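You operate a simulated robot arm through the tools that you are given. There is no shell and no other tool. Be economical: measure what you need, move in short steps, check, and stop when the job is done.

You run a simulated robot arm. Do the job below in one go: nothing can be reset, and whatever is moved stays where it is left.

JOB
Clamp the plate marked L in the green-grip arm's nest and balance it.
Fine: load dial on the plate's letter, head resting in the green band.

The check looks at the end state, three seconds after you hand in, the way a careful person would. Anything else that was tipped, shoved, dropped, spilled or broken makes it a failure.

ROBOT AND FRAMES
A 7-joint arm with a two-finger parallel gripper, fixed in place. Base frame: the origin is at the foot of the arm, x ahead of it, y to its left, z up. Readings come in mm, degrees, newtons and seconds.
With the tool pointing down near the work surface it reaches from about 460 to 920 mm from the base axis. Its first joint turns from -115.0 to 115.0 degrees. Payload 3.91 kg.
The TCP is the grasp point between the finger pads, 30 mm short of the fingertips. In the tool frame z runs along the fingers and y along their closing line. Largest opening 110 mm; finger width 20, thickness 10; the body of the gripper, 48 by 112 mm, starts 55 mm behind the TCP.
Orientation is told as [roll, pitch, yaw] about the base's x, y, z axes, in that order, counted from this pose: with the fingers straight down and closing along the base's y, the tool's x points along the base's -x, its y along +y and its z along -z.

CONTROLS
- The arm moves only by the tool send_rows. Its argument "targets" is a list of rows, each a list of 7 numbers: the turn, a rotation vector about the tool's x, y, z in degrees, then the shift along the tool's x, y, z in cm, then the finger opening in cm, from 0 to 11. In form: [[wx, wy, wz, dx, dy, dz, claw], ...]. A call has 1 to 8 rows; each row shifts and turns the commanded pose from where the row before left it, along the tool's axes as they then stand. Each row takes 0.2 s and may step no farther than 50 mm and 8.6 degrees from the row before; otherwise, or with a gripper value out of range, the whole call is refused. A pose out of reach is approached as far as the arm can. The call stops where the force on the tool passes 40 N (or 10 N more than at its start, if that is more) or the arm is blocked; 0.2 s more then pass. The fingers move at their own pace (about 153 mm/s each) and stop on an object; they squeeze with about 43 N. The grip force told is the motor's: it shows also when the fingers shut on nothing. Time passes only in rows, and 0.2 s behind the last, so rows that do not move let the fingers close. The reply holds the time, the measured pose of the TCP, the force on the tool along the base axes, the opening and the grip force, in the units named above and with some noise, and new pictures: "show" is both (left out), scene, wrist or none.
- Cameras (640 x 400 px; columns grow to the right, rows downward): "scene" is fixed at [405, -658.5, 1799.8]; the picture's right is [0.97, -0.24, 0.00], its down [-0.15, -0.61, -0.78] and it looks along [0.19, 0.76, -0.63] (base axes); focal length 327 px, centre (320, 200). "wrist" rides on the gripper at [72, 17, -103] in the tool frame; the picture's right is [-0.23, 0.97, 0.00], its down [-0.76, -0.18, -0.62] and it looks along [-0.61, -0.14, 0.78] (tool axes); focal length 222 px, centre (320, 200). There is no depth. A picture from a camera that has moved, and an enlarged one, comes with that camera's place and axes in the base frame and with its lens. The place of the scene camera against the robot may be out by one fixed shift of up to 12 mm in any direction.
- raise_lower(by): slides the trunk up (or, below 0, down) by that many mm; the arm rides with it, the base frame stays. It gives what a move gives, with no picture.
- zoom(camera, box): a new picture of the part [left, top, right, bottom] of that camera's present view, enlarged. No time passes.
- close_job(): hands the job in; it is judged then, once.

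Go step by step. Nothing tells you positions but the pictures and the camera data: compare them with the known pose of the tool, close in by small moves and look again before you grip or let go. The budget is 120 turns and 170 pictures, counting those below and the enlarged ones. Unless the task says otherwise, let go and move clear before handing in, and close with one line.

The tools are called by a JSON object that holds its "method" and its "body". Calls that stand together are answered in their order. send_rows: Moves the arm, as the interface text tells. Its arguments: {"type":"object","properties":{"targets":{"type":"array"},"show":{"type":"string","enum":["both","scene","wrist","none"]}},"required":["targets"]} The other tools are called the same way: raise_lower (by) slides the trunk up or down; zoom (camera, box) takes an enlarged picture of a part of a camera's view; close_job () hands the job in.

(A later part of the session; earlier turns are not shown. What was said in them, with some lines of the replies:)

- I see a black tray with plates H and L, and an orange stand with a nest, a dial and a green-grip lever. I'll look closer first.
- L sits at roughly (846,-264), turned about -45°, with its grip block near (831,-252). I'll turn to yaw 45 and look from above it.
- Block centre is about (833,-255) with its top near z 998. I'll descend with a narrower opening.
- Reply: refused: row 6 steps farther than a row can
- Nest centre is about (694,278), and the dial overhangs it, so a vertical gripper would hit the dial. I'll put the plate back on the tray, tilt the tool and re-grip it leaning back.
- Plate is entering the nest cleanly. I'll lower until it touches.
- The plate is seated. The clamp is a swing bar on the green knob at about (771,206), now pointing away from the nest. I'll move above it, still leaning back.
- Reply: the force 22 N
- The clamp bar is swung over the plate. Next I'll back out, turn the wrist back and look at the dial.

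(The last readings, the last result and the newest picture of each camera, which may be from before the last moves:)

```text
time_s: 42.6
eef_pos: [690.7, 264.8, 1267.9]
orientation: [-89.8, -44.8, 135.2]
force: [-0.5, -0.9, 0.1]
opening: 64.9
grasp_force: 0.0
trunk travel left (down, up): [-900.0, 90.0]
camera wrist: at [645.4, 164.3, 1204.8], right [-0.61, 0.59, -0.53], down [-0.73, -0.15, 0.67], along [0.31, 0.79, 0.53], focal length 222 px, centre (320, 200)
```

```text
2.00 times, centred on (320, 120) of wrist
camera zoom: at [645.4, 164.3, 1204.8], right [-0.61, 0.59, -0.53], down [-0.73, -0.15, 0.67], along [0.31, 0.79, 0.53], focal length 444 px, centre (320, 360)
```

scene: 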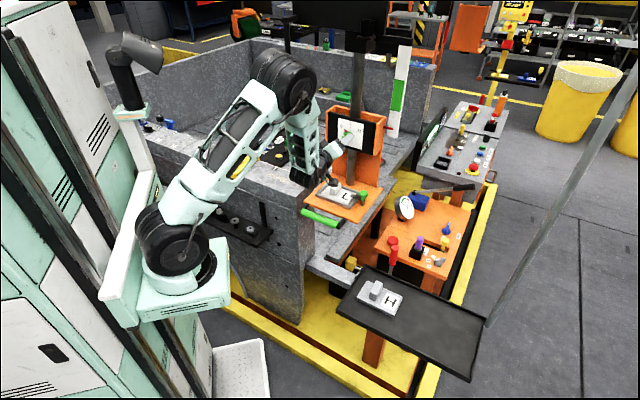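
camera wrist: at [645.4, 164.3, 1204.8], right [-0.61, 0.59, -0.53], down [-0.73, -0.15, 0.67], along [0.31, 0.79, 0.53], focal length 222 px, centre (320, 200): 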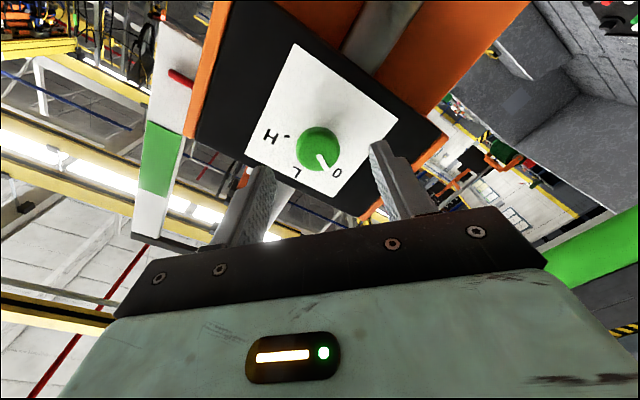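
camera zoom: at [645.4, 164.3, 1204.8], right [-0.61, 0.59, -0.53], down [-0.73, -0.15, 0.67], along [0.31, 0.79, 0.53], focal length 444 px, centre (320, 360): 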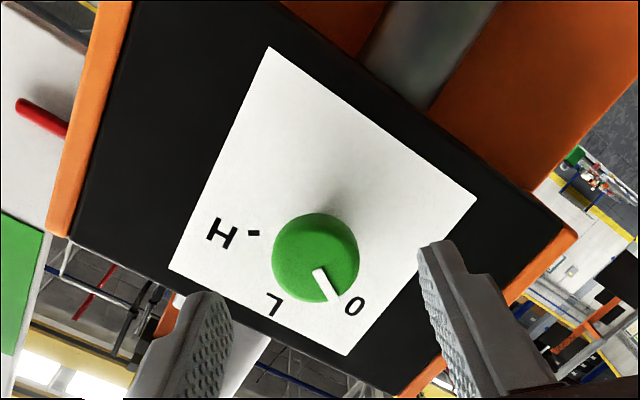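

{"method": "send_rows", "body": {"targets": [[0, 0, 0, -0.28, 0, 2, 6], [0, 0, 0, 0, 0, 2, 6], [0, 0, 0, 0, 0, 0, 6]]}}

{"method": "zoom", "body": {"camera": "scene", "box": [310, 80, 400, 150]}}

{"method": "zoom", "body": {"camera": "wrist", "box": [200, 60, 440, 220]}}

```text
time_s: 43.4
eef_pos: [716.9, 295.8, 1268.6]
orientation: [-89.7, -45.0, 135.3]
force: [0.1, -0.5, -0.2]
opening: 59.9
grasp_force: 0.1
trunk travel left (down, up): [-900.0, 90.0]
camera wrist: at [671.9, 194.9, 1206.3], right [-0.61, 0.59, -0.53], down [-0.73, -0.15, 0.67], along [0.31, 0.79, 0.53], focal length 222 px, centre (320, 200)
```

scene: 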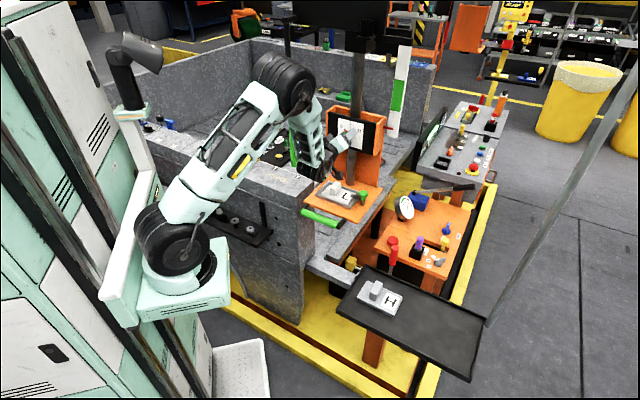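
wrist: 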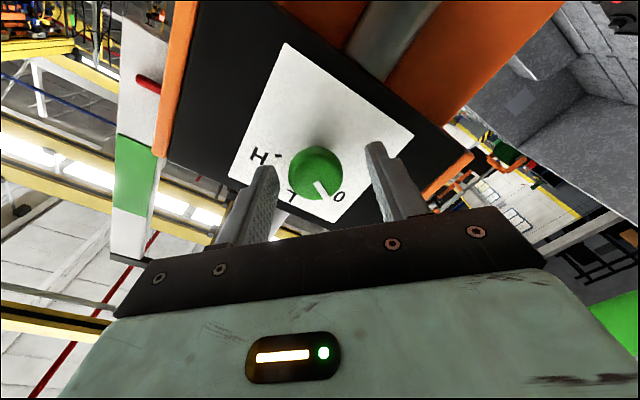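

```text
5.71 times, centred on (355, 115) of scene
camera zoom: at [405.0, -658.5, 1799.8], right [0.97, -0.24, 0.0], down [-0.15, -0.61, -0.78], along [0.19, 0.76, -0.63], focal length 1869 px, centre (120, 686)
```

zoom: 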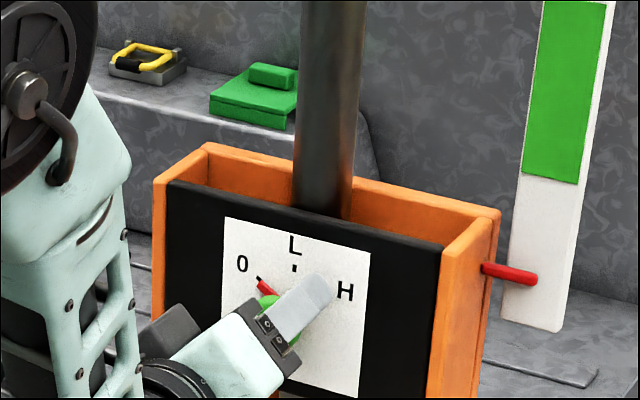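

```text
2.50 times, centred on (320, 140) of wrist
camera zoom: at [671.9, 194.9, 1206.3], right [-0.61, 0.59, -0.53], down [-0.73, -0.15, 0.67], along [0.31, 0.79, 0.53], focal length 555 px, centre (320, 350)
```

zoom: 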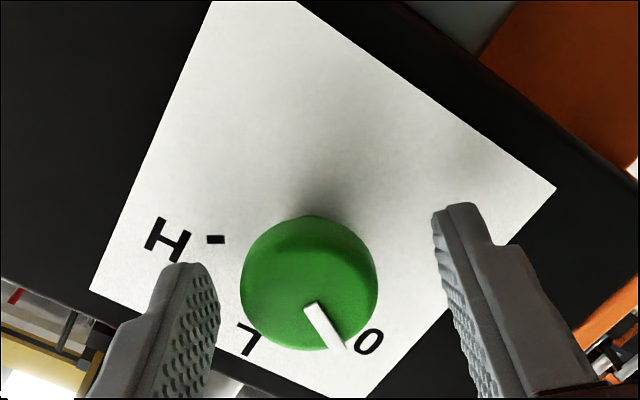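

{"method": "send_rows", "body": {"targets": [[0, 0, 0, 0, -0.3, 0.3, 6], [0, 0, 0, 0, 0, 0, 2.5], [0, 0, 0, 0, 0, 0, 2.5], [0, 0, 0, 0, 0, 0, 2.5]], "show": "none"}}

{"method": "zoom", "body": {"camera": "wrist", "box": [200, 60, 440, 220]}}

```text
time_s: 44.4
eef_pos: [720.1, 298.0, 1270.4]
orientation: [-89.5, -45.0, 135.5]
force: [-2.4, 2.0, -4.7]
opening: 33.6
grasp_force: 45.1
trunk travel left (down, up): [-900.0, 90.0]
```

```text
2.50 times, centred on (320, 140) of wrist
camera zoom: at [674.8, 195.5, 1208.5], right [-0.61, 0.59, -0.53], down [-0.73, -0.15, 0.67], along [0.31, 0.79, 0.53], focal length 555 px, centre (320, 350)
```

zoom: 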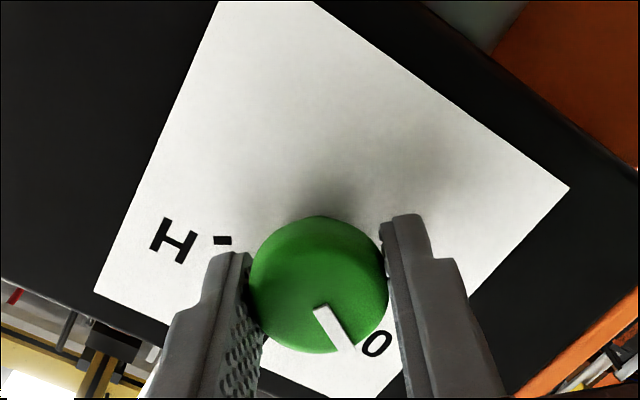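

{"method": "send_rows", "body": {"targets": [[0, 0, 7.5, 0, 0, 0, 2.5], [0, 0, 7.5, 0, 0, 0, 2.5], [0, 0, 7.5, 0, 0, 0, 2.5], [0, 0, 7.5, 0, 0, 0, 2.5]], "show": "none"}}

{"method": "zoom", "body": {"camera": "scene", "box": [310, 80, 400, 150]}}

{"method": "zoom", "body": {"camera": "wrist", "box": [200, 60, 440, 220]}}

```text
time_s: 45.4
eef_pos: [718.9, 295.3, 1272.3]
orientation: [-89.2, -75.1, 134.8]
force: [-2.8, -1.3, -4.1]
opening: 33.2
grasp_force: 45.2
trunk travel left (down, up): [-900.0, 90.0]
```

```text
5.71 times, centred on (355, 115) of scene
camera zoom: at [405.0, -658.5, 1799.8], right [0.97, -0.24, 0.0], down [-0.15, -0.61, -0.78], along [0.19, 0.76, -0.63], focal length 1869 px, centre (120, 686)
```

zoom: 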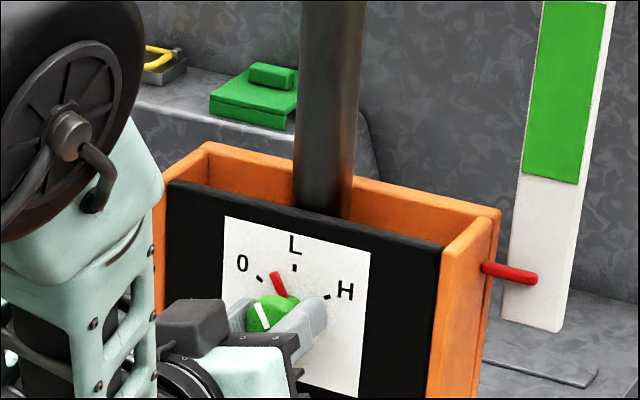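

```text
2.50 times, centred on (320, 140) of wrist
camera zoom: at [648.7, 221.1, 1197.9], right [-0.71, 0.7, -0.03], down [-0.45, -0.43, 0.78], along [0.54, 0.57, 0.62], focal length 555 px, centre (320, 350)
```

zoom: 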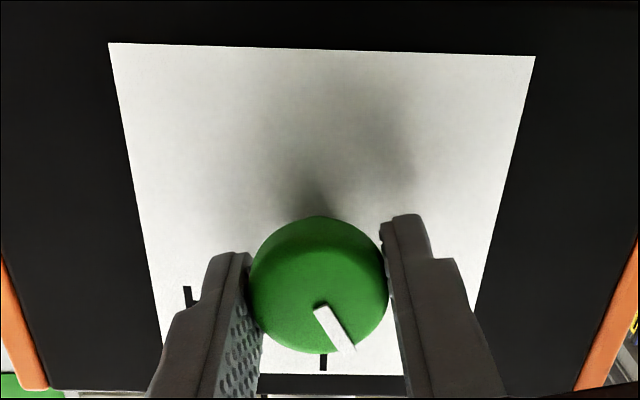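

{"method": "send_rows", "body": {"targets": [[0, 0, 7.5, 0, 0, 0, 2.5], [0, 0, 7.5, 0, 0, 0, 2.5]], "show": "none"}}

{"method": "zoom", "body": {"camera": "scene", "box": [335, 100, 385, 140]}}

{"method": "zoom", "body": {"camera": "wrist", "box": [200, 60, 440, 220]}}

```text
time_s: 46.0
eef_pos: [720.3, 295.9, 1272.6]
orientation: [30.6, -89.8, 14.9]
force: [-1.1, -3.9, -2.2]
opening: 33.1
grasp_force: 45.2
trunk travel left (down, up): [-900.0, 90.0]
```

```text
10.00 times, centred on (360, 120) of scene
camera zoom: at [405.0, -658.5, 1799.8], right [0.97, -0.24, 0.0], down [-0.15, -0.61, -0.78], along [0.19, 0.76, -0.63], focal length 3270 px, centre (-80, 1000)
```

zoom: 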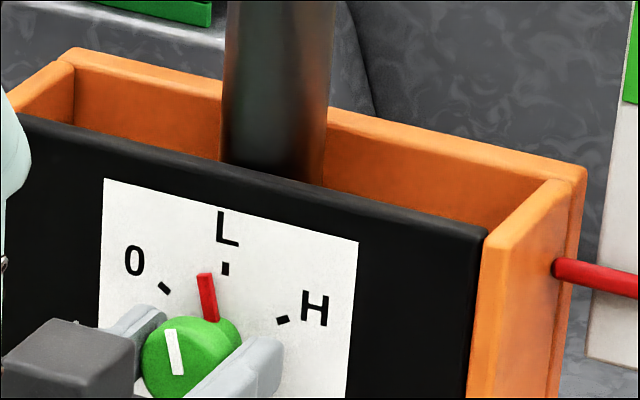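

```text
2.50 times, centred on (320, 140) of wrist
camera zoom: at [635.2, 234.4, 1199.9], right [-0.69, 0.68, 0.23], down [-0.31, -0.57, 0.76], along [0.65, 0.46, 0.6], focal length 555 px, centre (320, 350)
```

zoom: 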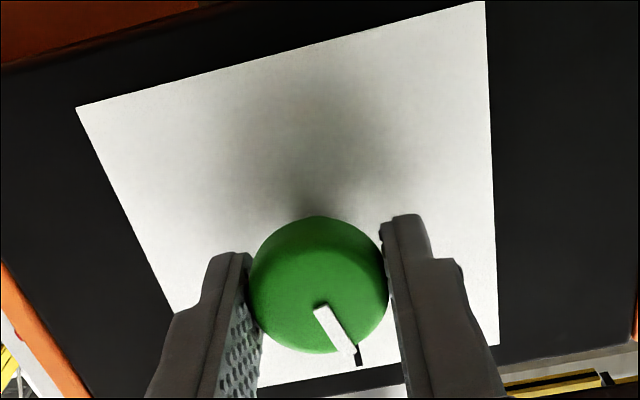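

{"method": "send_rows", "body": {"targets": [[0, 0, 7.5, 0, 0, 0, 2.5], [0, 0, 6.5, 0, 0, 0, 2.5], [0, 0, 0, 0, 0, 0, 2.5]], "show": "none"}}

{"method": "zoom", "body": {"camera": "scene", "box": [335, 100, 385, 140]}}

{"method": "zoom", "body": {"camera": "wrist", "box": [200, 60, 440, 220]}}

```text
time_s: 46.8
eef_pos: [719.6, 295.0, 1272.8]
orientation: [89.3, -75.9, -43.8]
force: [3.3, -5.4, 2.5]
opening: 33.3
grasp_force: 45.4
trunk travel left (down, up): [-900.0, 90.0]
```

```text
10.00 times, centred on (360, 120) of scene
camera zoom: at [405.0, -658.5, 1799.8], right [0.97, -0.24, 0.0], down [-0.15, -0.61, -0.78], along [0.19, 0.76, -0.63], focal length 3270 px, centre (-80, 1000)
```

zoom: 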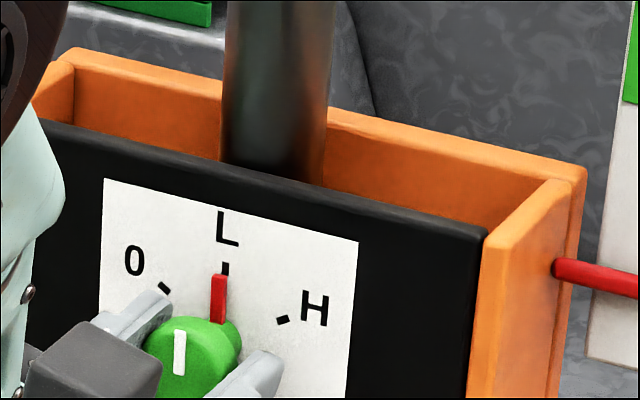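

```text
2.50 times, centred on (320, 140) of wrist
camera zoom: at [623.3, 246.2, 1206.1], right [-0.63, 0.62, 0.46], down [-0.18, -0.69, 0.7], along [0.75, 0.36, 0.55], focal length 555 px, centre (320, 350)
```

zoom: 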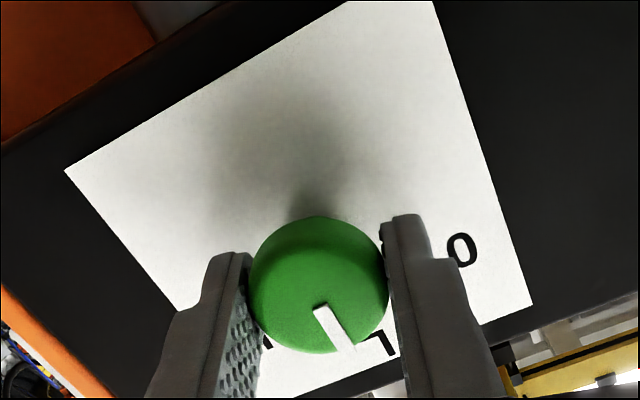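

{"method": "send_rows", "body": {"targets": [[0, 0, 5.5, 0, 0, 0, 2.5], [0, 0, 0, 0, 0, 0, 2.5]], "show": "none"}}

{"method": "zoom", "body": {"camera": "scene", "box": [340, 105, 370, 130]}}

```text
time_s: 47.4
eef_pos: [721.5, 296.8, 1271.8]
orientation: [89.4, -70.4, -44.0]
force: [4.0, -9.4, -0.3]
opening: 33.2
grasp_force: 45.1
trunk travel left (down, up): [-900.0, 90.0]
```

```text
16.00 times, centred on (355, 118) of scene
camera zoom: at [405.0, -658.5, 1799.8], right [0.97, -0.24, 0.0], down [-0.15, -0.61, -0.78], along [0.19, 0.76, -0.63], focal length 5232 px, centre (-240, 1520)
```

zoom: 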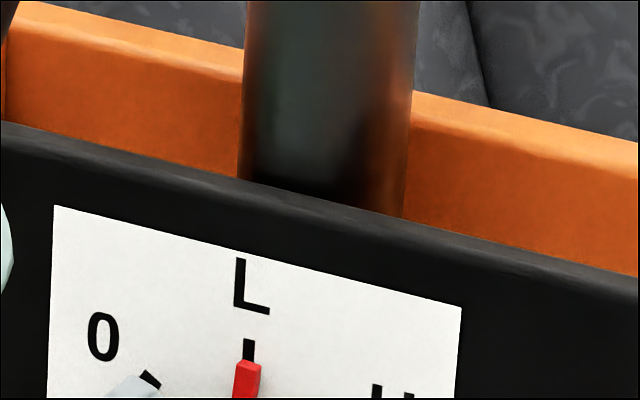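

{"method": "send_rows", "body": {"targets": [[0, 0, 0, 0, 0, 0, 6], [0, 0, 0, 0, 0, 0, 6], [0, 0, 0, 0, 0, -3, 6], [0, 0, 0, 0, 0, -4.5, 6], [0, 0, 0, 0, 0, -4.5, 6], [0, 0, 0, 0, 0, -4.5, 6]]}}

{"method": "zoom", "body": {"camera": "scene", "box": [310, 60, 420, 150]}}

{"method": "zoom", "body": {"camera": "wrist", "box": [220, 20, 440, 180]}}

```text
time_s: 48.8
eef_pos: [604.7, 179.8, 1272.5]
orientation: [89.5, -70.4, -43.8]
force: [-0.5, 0.3, -0.5]
opening: 59.9
grasp_force: 0.0
trunk travel left (down, up): [-900.0, 90.0]
camera wrist: at [503.4, 133.4, 1210.0], right [-0.6, 0.59, 0.54], down [-0.13, -0.74, 0.66], along [0.79, 0.32, 0.52], focal length 222 px, centre (320, 200)
```

scene: 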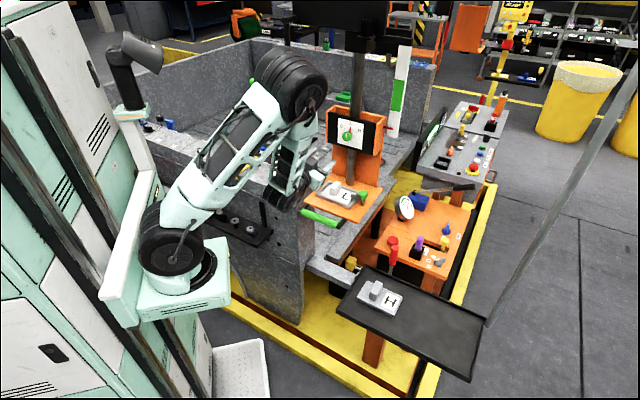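
wrist: 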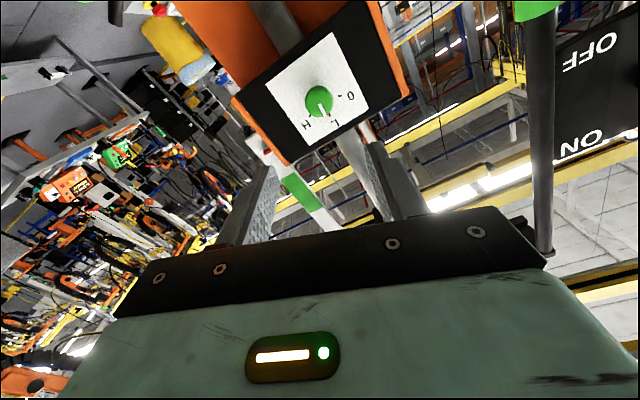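

```text
4.44 times, centred on (365, 105) of scene
camera zoom: at [405.0, -658.5, 1799.8], right [0.97, -0.24, 0.0], down [-0.15, -0.61, -0.78], along [0.19, 0.76, -0.63], focal length 1453 px, centre (120, 622)
```

zoom: 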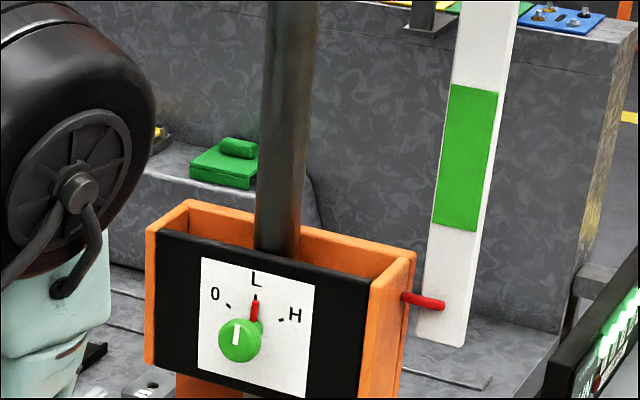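

```text
2.50 times, centred on (330, 100) of wrist
camera zoom: at [503.4, 133.4, 1210.0], right [-0.6, 0.59, 0.54], down [-0.13, -0.74, 0.66], along [0.79, 0.32, 0.52], focal length 555 px, centre (295, 450)
```

zoom: 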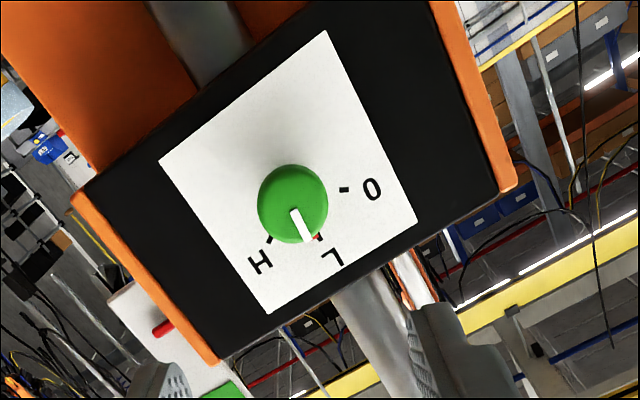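

Dial is on L. Now I'll reorient the tool vertical, closing across the green handle bar, which is at about u=303, v=553, z=1037.

{"method": "send_rows", "body": {"targets": [[0, 0, 7.8, 0, 0, 0, 6], [0, 0, 7.8, 0, 0, 0, 6], [0, 0, 7.8, 0, 0, 0, 6], [0, 0, 7.8, 0, 0, 0, 6], [0, 0, 7.8, 0, 0, 0, 6], [0, 0, 7.8, 0, 0, 0, 6], [0, 0, 7.8, 0, 0, 0, 6], [0, 0, 7.8, 0, 0, 0, 6]], "show": "none"}}

{"method": "send_rows", "body": {"targets": [[0, 0, 8, 0, 0, 0, 6], [8.2, 0, 0, 0, 0, 0, 6], [8.2, 0, 0, 0, 0, 0, 6], [8.2, 0, 0, 0, 0, 0, 6], [8.2, 0, 0, 0, 0, 0, 6], [8.2, 0, 0, 0, 0, 0, 6], [8.2, 0, 0, 0, 0, 0, 6]], "show": "scene"}}

```text
time_s: 50.6
eef_pos: [603.4, 178.8, 1271.3]
orientation: [89.8, -8.0, -44.4]
force: [-0.6, 0.4, 0.4]
opening: 60.1
grasp_force: 0.1
trunk travel left (down, up): [-900.0, 90.0]
```

```text
time_s: 52.2
eef_pos: [604.8, 178.2, 1272.2]
orientation: [40.4, 0.0, -44.4]
force: [0.5, -1.3, -0.8]
opening: 59.9
grasp_force: 0.1
trunk travel left (down, up): [-900.0, 90.0]
```

scene: 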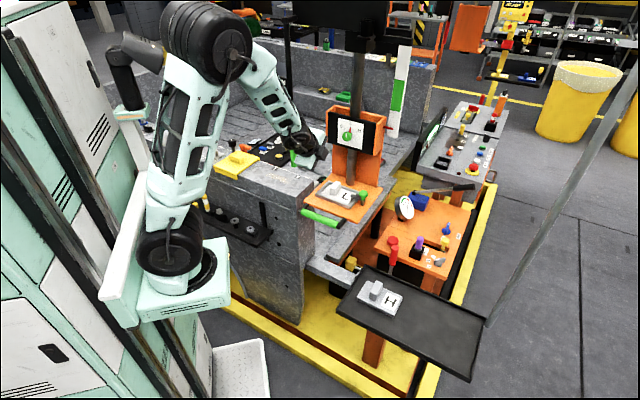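

{"method": "send_rows", "body": {"targets": [[8.08, 0, 0, 0, 0, 0, 6], [8.08, 0, 0, 0, 0, 0, 6], [8.08, 0, 0, 0, 0, 0, 6], [8.08, 0, 0, 0, 0, 0, 6], [8.08, 0, 0, 0, 0, 0, 6], [0, 0, 0.6, 0, 0, 4.5, 6], [0, 0, 0, 0, 0, 4.5, 6]]}}

{"method": "zoom", "body": {"camera": "scene", "box": [280, 130, 400, 240]}}

```text
time_s: 53.8
eef_pos: [606.1, 177.0, 1180.8]
orientation: [0.2, -0.1, -44.9]
force: [-0.8, -0.1, -0.7]
opening: 60.0
grasp_force: 0.1
trunk travel left (down, up): [-900.0, 90.0]
camera wrist: at [564.9, 240.6, 1283.8], right [0.85, 0.53, 0.0], down [0.41, -0.66, 0.62], along [0.33, -0.53, -0.78], focal length 222 px, centre (320, 200)
```

scene: 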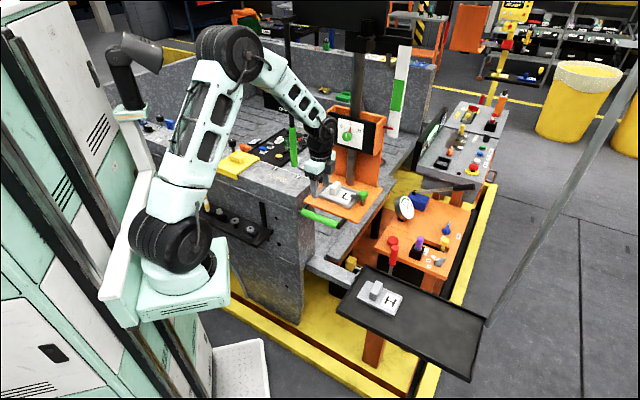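
wrist: 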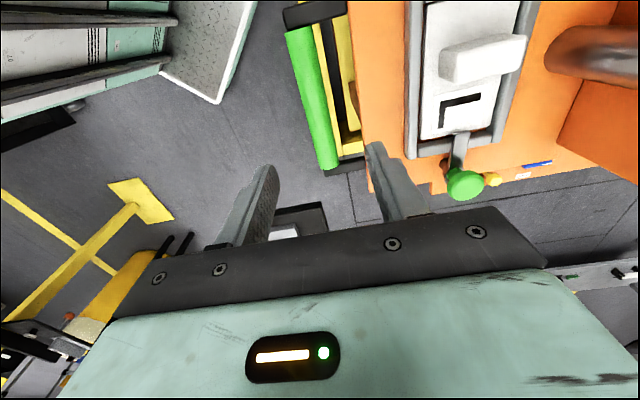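

```text
3.64 times, centred on (340, 185) of scene
camera zoom: at [405.0, -658.5, 1799.8], right [0.97, -0.24, 0.0], down [-0.15, -0.61, -0.78], along [0.19, 0.76, -0.63], focal length 1189 px, centre (247, 254)
```

zoom: 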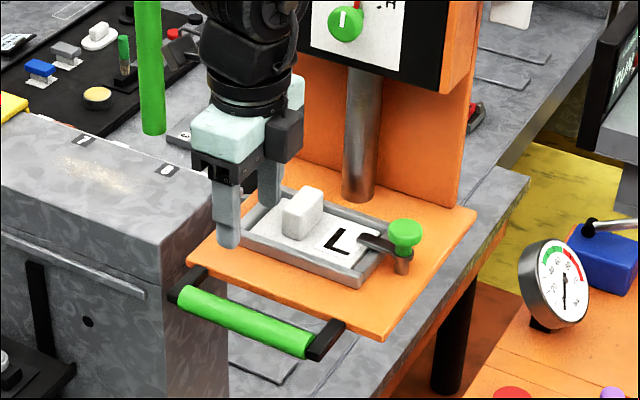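

{"method": "send_rows", "body": {"targets": [[0, 0, 0, 0.5, -0.27, 3, 4.6], [0, 0, 0, 0, 0, 4, 4.6], [0, 0, 0, 0, 0, 3, 4.6], [0, 0, 0, 0, 0, 0, 4.6]]}}

{"method": "zoom", "body": {"camera": "scene", "box": [290, 170, 380, 240]}}

{"method": "zoom", "body": {"camera": "wrist", "box": [220, 40, 440, 220]}}

```text
time_s: 54.8
eef_pos: [600.0, 180.2, 1079.7]
orientation: [0.2, -0.1, -45.0]
force: [-0.1, -0.5, 0.3]
opening: 46.3
grasp_force: 0.1
trunk travel left (down, up): [-900.0, 90.0]
camera wrist: at [560.6, 243.3, 1184.0], right [0.85, 0.53, 0.0], down [0.41, -0.67, 0.62], along [0.33, -0.53, -0.78], focal length 222 px, centre (320, 200)
```

scene: 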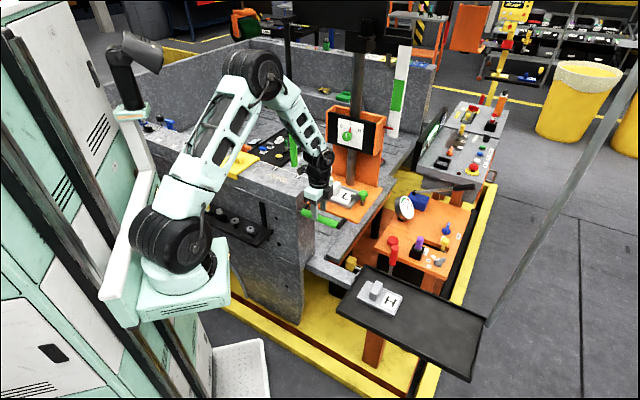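
wrist: 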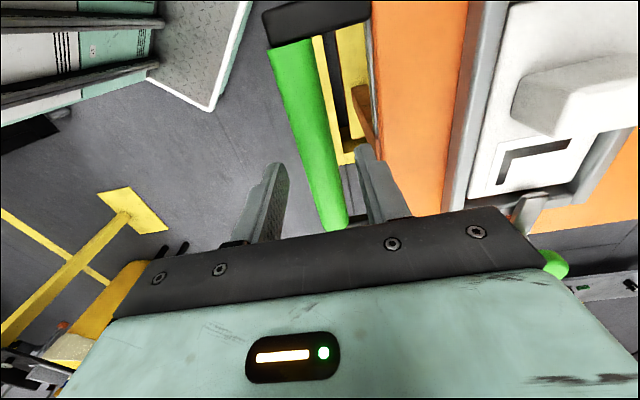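

```text
5.71 times, centred on (335, 205) of scene
camera zoom: at [405.0, -658.5, 1799.8], right [0.97, -0.24, 0.0], down [-0.15, -0.61, -0.78], along [0.19, 0.76, -0.63], focal length 1869 px, centre (234, 171)
```

zoom: 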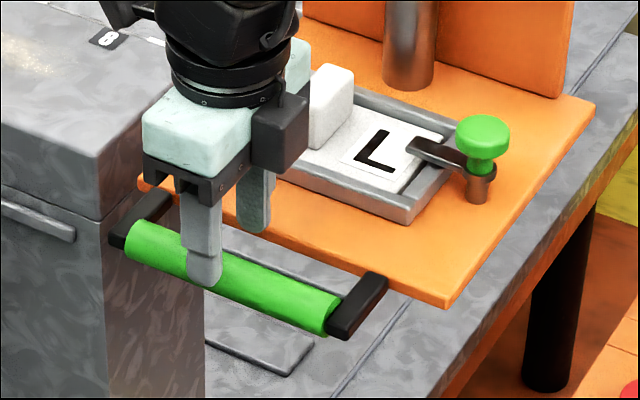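

```text
2.22 times, centred on (330, 130) of wrist
camera zoom: at [560.6, 243.3, 1184.0], right [0.85, 0.53, 0.0], down [0.41, -0.67, 0.62], along [0.33, -0.53, -0.78], focal length 494 px, centre (298, 356)
```

zoom: 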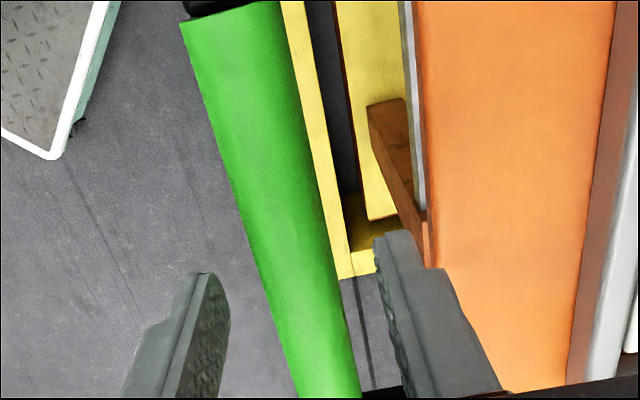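

{"method": "send_rows", "body": {"targets": [[0, 0, 0, 0, 0, 2, 4.6], [0, 0, 0, 0, 0, 1.8, 4.6], [0, 0, 0, 0, 0, 0, 4.6]]}}

{"method": "zoom", "body": {"camera": "scene", "box": [290, 170, 380, 240]}}

```text
time_s: 55.6
eef_pos: [599.2, 181.1, 1043.4]
orientation: [0.1, -0.1, -45.0]
force: [-0.4, -1.1, -0.2]
opening: 46.0
grasp_force: 0.1
trunk travel left (down, up): [-900.0, 90.0]
camera wrist: at [560.1, 244.0, 1146.8], right [0.85, 0.53, 0.0], down [0.41, -0.67, 0.62], along [0.33, -0.53, -0.78], focal length 222 px, centre (320, 200)
```

scene: 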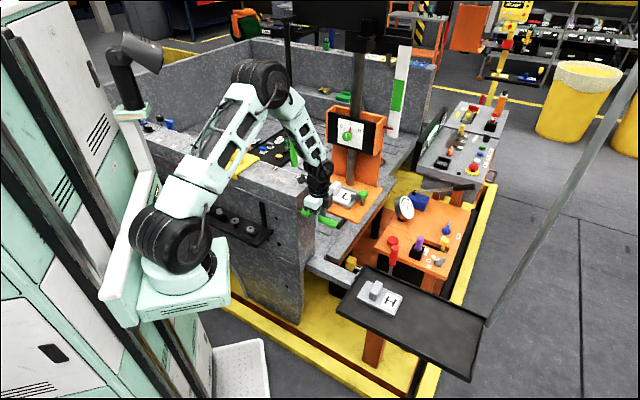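
wrist: 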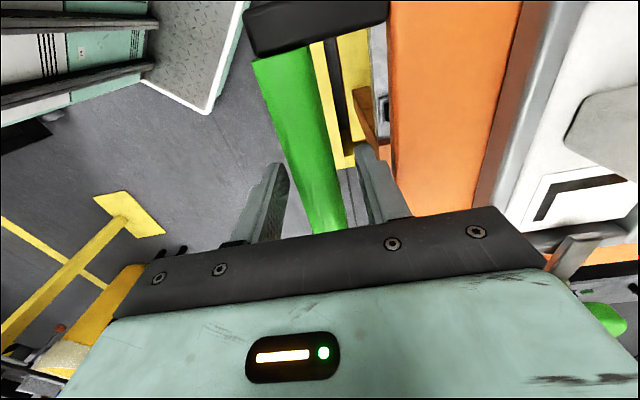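

```text
5.71 times, centred on (335, 205) of scene
camera zoom: at [405.0, -658.5, 1799.8], right [0.97, -0.24, 0.0], down [-0.15, -0.61, -0.78], along [0.19, 0.76, -0.63], focal length 1869 px, centre (234, 171)
```

zoom: 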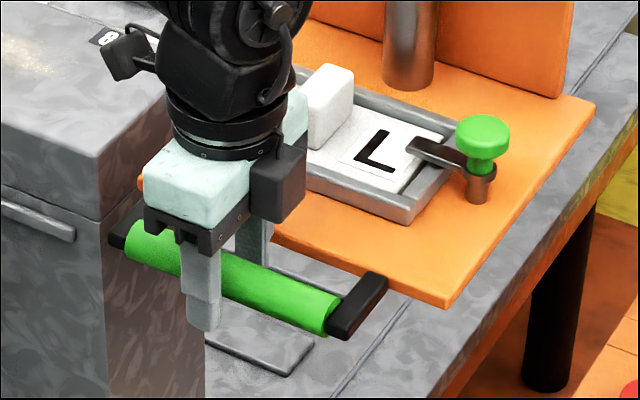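

{"method": "send_rows", "body": {"targets": [[0, 0, 0, 0, 0, 0, 1.5], [0, 0, 0, 0, 0, 0, 1.5], [0, 0, 0, 0, 0, 0, 1.5]], "show": "none"}}

{"method": "send_rows", "body": {"targets": [[0, 0, 0, 0, 0, -0.5, 1.5], [0, 0, 0, 0, 0, -1, 1.5], [0, 0, 0, 0, 0, -1, 1.5]], "show": "scene"}}

```text
time_s: 56.4
eef_pos: [598.2, 179.1, 1043.4]
orientation: [0.0, -0.1, -45.1]
force: [-10.1, -10.5, -1.8]
opening: 25.7
grasp_force: 44.6
trunk travel left (down, up): [-900.0, 90.0]
```

```text
time_s: 57.2
eef_pos: [599.3, 178.0, 1069.8]
orientation: [0.0, -0.1, -45.1]
force: [-16.0, -23.3, 0.4]
opening: 25.6
grasp_force: 45.3
trunk travel left (down, up): [-900.0, 90.0]
```

scene: 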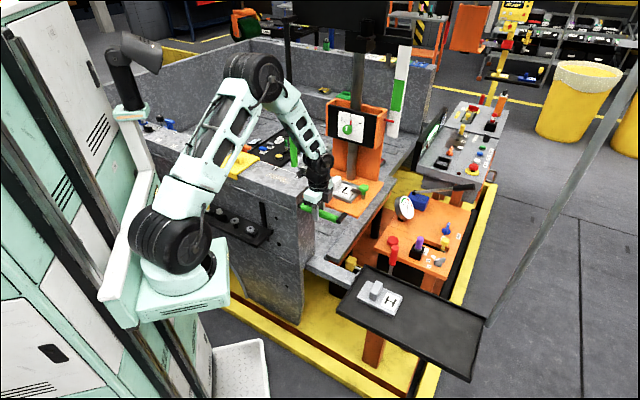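

{"method": "send_rows", "body": {"targets": [[0, 0, 0, 0, -0.2, -1, 1.5], [0, 0, 0, 0, 0, -1.5, 1.5], [0, 0, 0, 0, 0, -1.5, 1.5]]}}

{"method": "zoom", "body": {"camera": "scene", "box": [300, 60, 420, 240]}}

```text
time_s: 58.0
eef_pos: [599.5, 179.7, 1110.2]
orientation: [0.3, -0.1, -45.0]
force: [-9.3, -18.9, 3.0]
opening: 25.5
grasp_force: 45.4
trunk travel left (down, up): [-900.0, 90.0]
camera wrist: at [558.4, 242.6, 1213.9], right [0.85, 0.53, 0.01], down [0.41, -0.67, 0.62], along [0.33, -0.53, -0.78], focal length 222 px, centre (320, 200)
```

scene: 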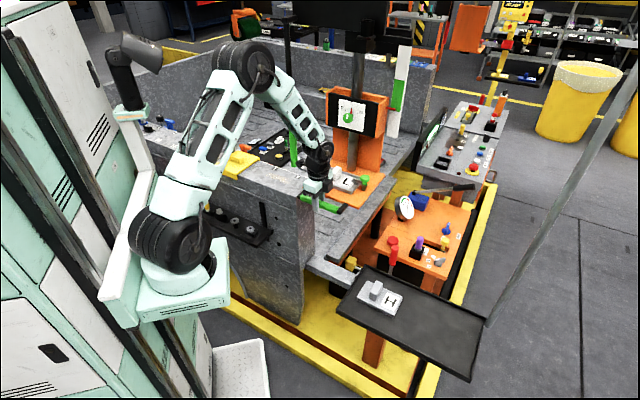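
wrist: 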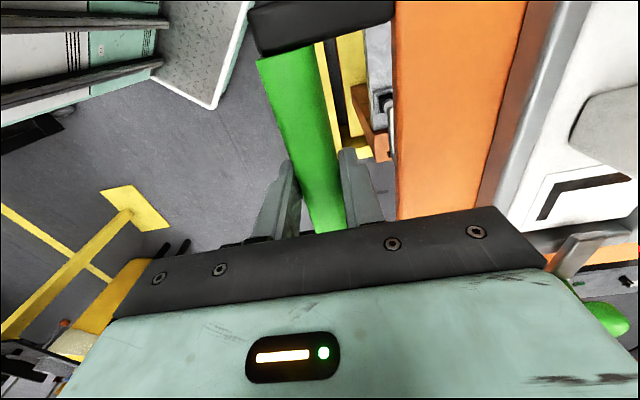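

```text
2.22 times, centred on (360, 150) of scene
camera zoom: at [405.0, -658.5, 1799.8], right [0.97, -0.24, 0.0], down [-0.15, -0.61, -0.78], along [0.19, 0.76, -0.63], focal length 727 px, centre (231, 311)
```

zoom: 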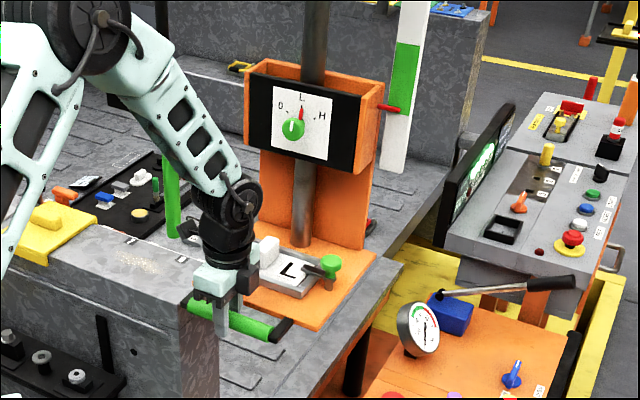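

{"method": "send_rows", "body": {"targets": [[0, 0, 0, 0, -0.1, -1.5, 1.5], [0, 0, 0, 0, 0, -1.5, 1.5], [0, 0, 0, 0, 0, -1.5, 1.5], [0, 0, 0, 0, 0, 0, 1.5]], "show": "none"}}

{"method": "zoom", "body": {"camera": "scene", "box": [310, 40, 430, 130]}}

```text
time_s: 59.0
eef_pos: [597.5, 179.5, 1156.5]
orientation: [0.4, -0.1, -45.0]
force: [0.1, -0.5, 3.2]
opening: 25.4
grasp_force: 45.2
trunk travel left (down, up): [-900.0, 90.0]
```

```text
4.44 times, centred on (370, 85) of scene
camera zoom: at [405.0, -658.5, 1799.8], right [0.97, -0.24, 0.0], down [-0.15, -0.61, -0.78], along [0.19, 0.76, -0.63], focal length 1453 px, centre (98, 711)
```

zoom: 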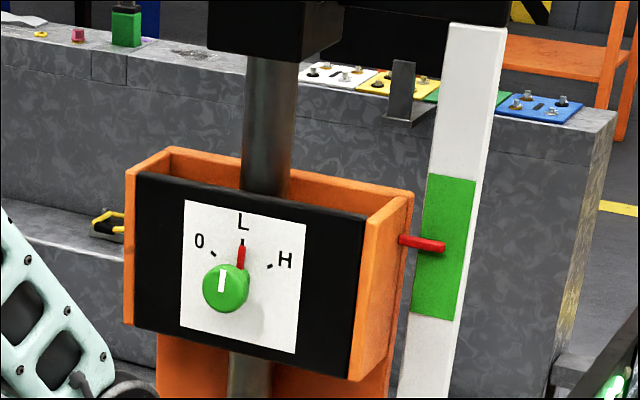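

{"method": "send_rows", "body": {"targets": [[0, 0, 0, 0, 0, 0, 4.6], [0, 0, 0, 0, 0, 0, 4.6], [0, 0, 0, 0, 0, 0, 4.6], [0, 0, 0, 0, 0, 0, 4.6], [0, 0, 0, 0, 0, 0, 4.6]]}}

{"method": "zoom", "body": {"camera": "scene", "box": [310, 40, 430, 130]}}

```text
time_s: 60.2
eef_pos: [598.8, 178.7, 1154.3]
orientation: [0.2, -0.2, -45.0]
force: [0.5, -0.5, -1.4]
opening: 45.6
grasp_force: 0.1
trunk travel left (down, up): [-900.0, 90.0]
camera wrist: at [558.1, 241.5, 1258.3], right [0.85, 0.53, 0.0], down [0.41, -0.67, 0.62], along [0.33, -0.53, -0.78], focal length 222 px, centre (320, 200)
```

scene: 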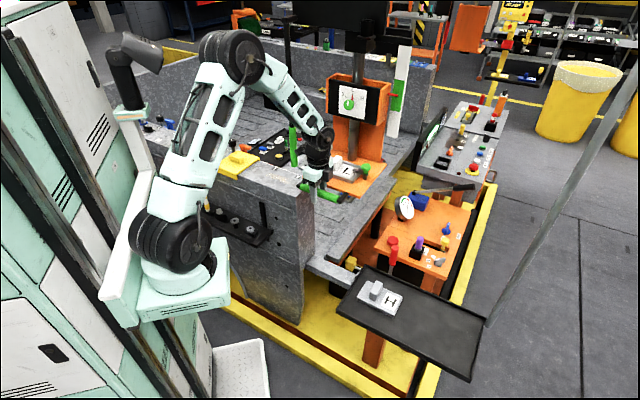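
wrist: 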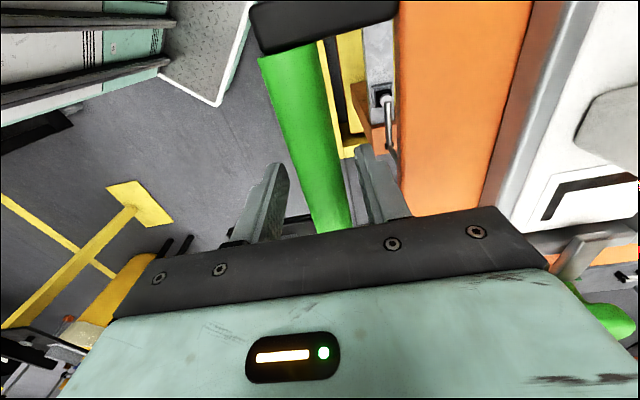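

```text
4.44 times, centred on (370, 85) of scene
camera zoom: at [405.0, -658.5, 1799.8], right [0.97, -0.24, 0.0], down [-0.15, -0.61, -0.78], along [0.19, 0.76, -0.63], focal length 1453 px, centre (98, 711)
```

zoom: 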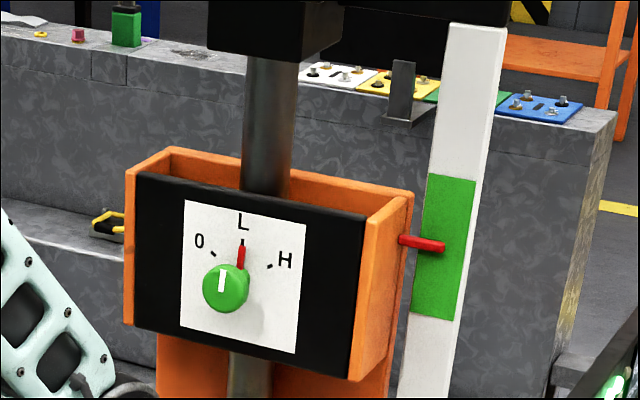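

{"method": "send_rows", "body": {"targets": [[0, 0, 0, 0, 0, -1.5, 4.6], [0, 0, 0, 0, 0, -3, 4.6], [0, 0, 0, 0, 0, -3, 4.6], [0, 0, 0, 0, -3, -1, 4.6], [0, 0, 0, 0, -4, -1, 4.6], [0, 0, 0, 0, -4, -1, 4.6], [0, 0, 0, 0, 0, 0, 4.6], [0, 0, 0, 0, 0, 0, 4.6]]}}

{"method": "zoom", "body": {"camera": "scene", "box": [310, 40, 430, 130]}}

{"method": "zoom", "body": {"camera": "scene", "box": [300, 140, 400, 220]}}

```text
time_s: 62.0
eef_pos: [520.9, 100.6, 1259.7]
orientation: [0.2, -0.1, -44.9]
force: [-0.6, -0.4, 0.0]
opening: 45.9
grasp_force: 0.2
trunk travel left (down, up): [-900.0, 90.0]
camera wrist: at [481.0, 163.6, 1362.2], right [0.85, 0.53, 0.0], down [0.41, -0.67, 0.62], along [0.33, -0.53, -0.78], focal length 222 px, centre (320, 200)
```

scene: 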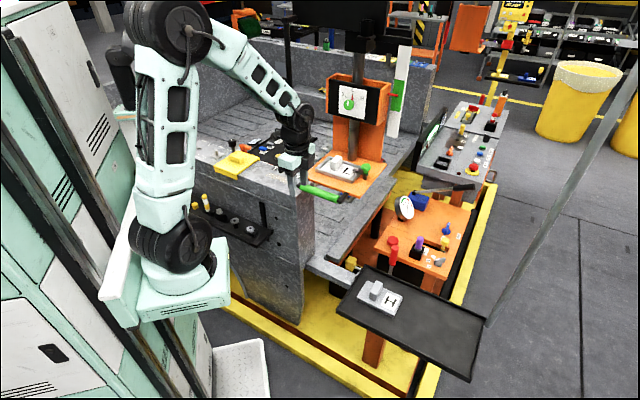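
wrist: 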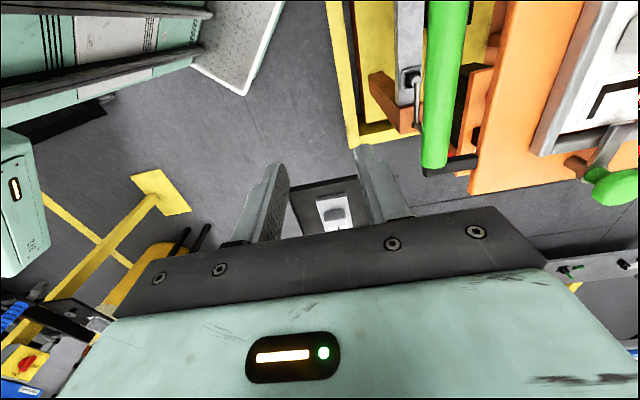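

```text
4.44 times, centred on (370, 85) of scene
camera zoom: at [405.0, -658.5, 1799.8], right [0.97, -0.24, 0.0], down [-0.15, -0.61, -0.78], along [0.19, 0.76, -0.63], focal length 1453 px, centre (98, 711)
```

zoom: 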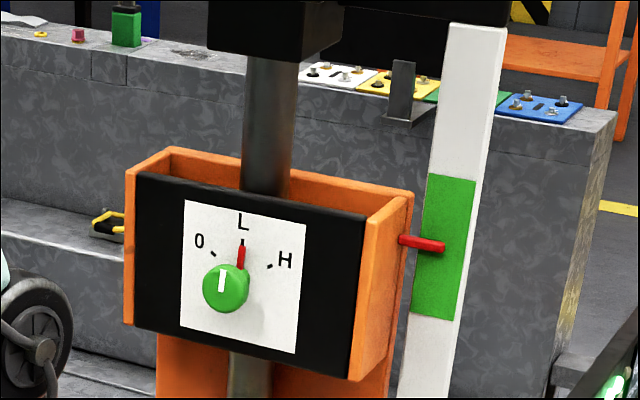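

```text
5.00 times, centred on (350, 180) of scene
camera zoom: at [405.0, -658.5, 1799.8], right [0.97, -0.24, 0.0], down [-0.15, -0.61, -0.78], along [0.19, 0.76, -0.63], focal length 1635 px, centre (170, 300)
```

zoom: 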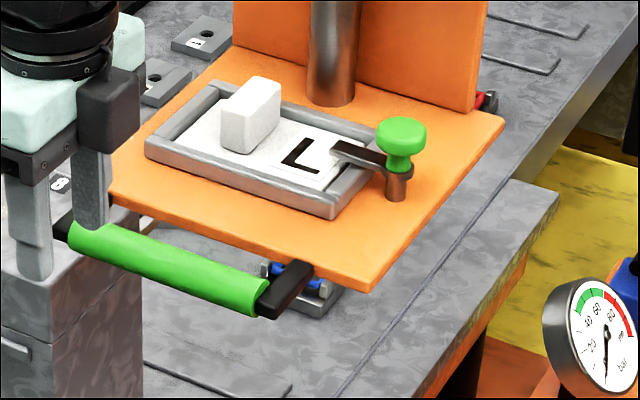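

{"method": "zoom", "body": {"camera": "scene", "box": [340, 155, 375, 185]}}

{"method": "zoom", "body": {"camera": "wrist", "box": [540, 90, 640, 220]}}

```text
13.33 times, centred on (358, 170) of scene
camera zoom: at [405.0, -658.5, 1799.8], right [0.97, -0.24, 0.0], down [-0.15, -0.61, -0.78], along [0.19, 0.76, -0.63], focal length 4360 px, centre (-180, 600)
```

zoom: 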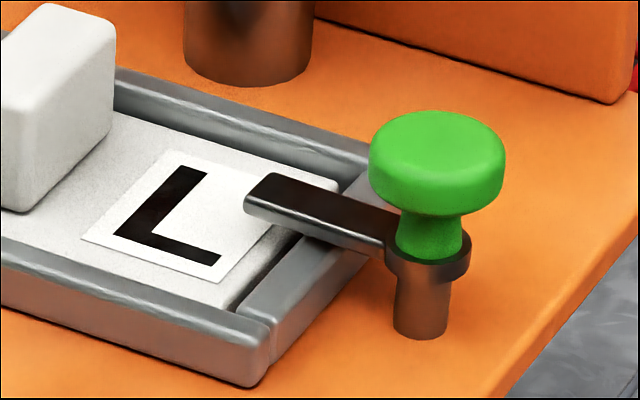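

```text
3.08 times, centred on (590, 155) of wrist
camera zoom: at [481.0, 163.6, 1362.2], right [0.85, 0.53, 0.0], down [0.41, -0.67, 0.62], along [0.33, -0.53, -0.78], focal length 684 px, centre (-511, 338)
```

zoom: 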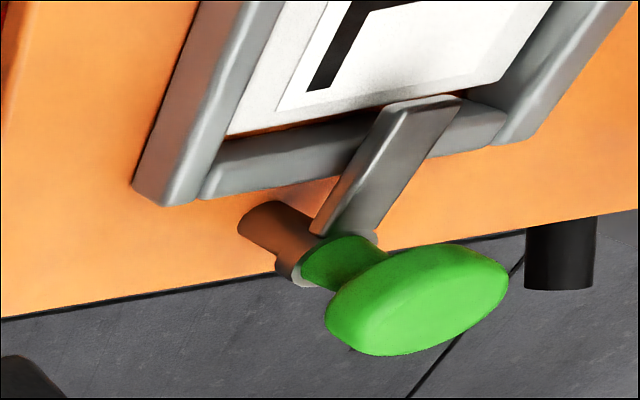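

{"method": "close_job", "body": {}}

```text
The job is handed in.
```

Plate L is seated in the green-grip arm's nest with the clamp bar swung over it. The load dial is on L, and the head stayed in the green band after I let go. The clamp bar may sit a few millimetres above the plate; the nest rim keeps it from going lower.
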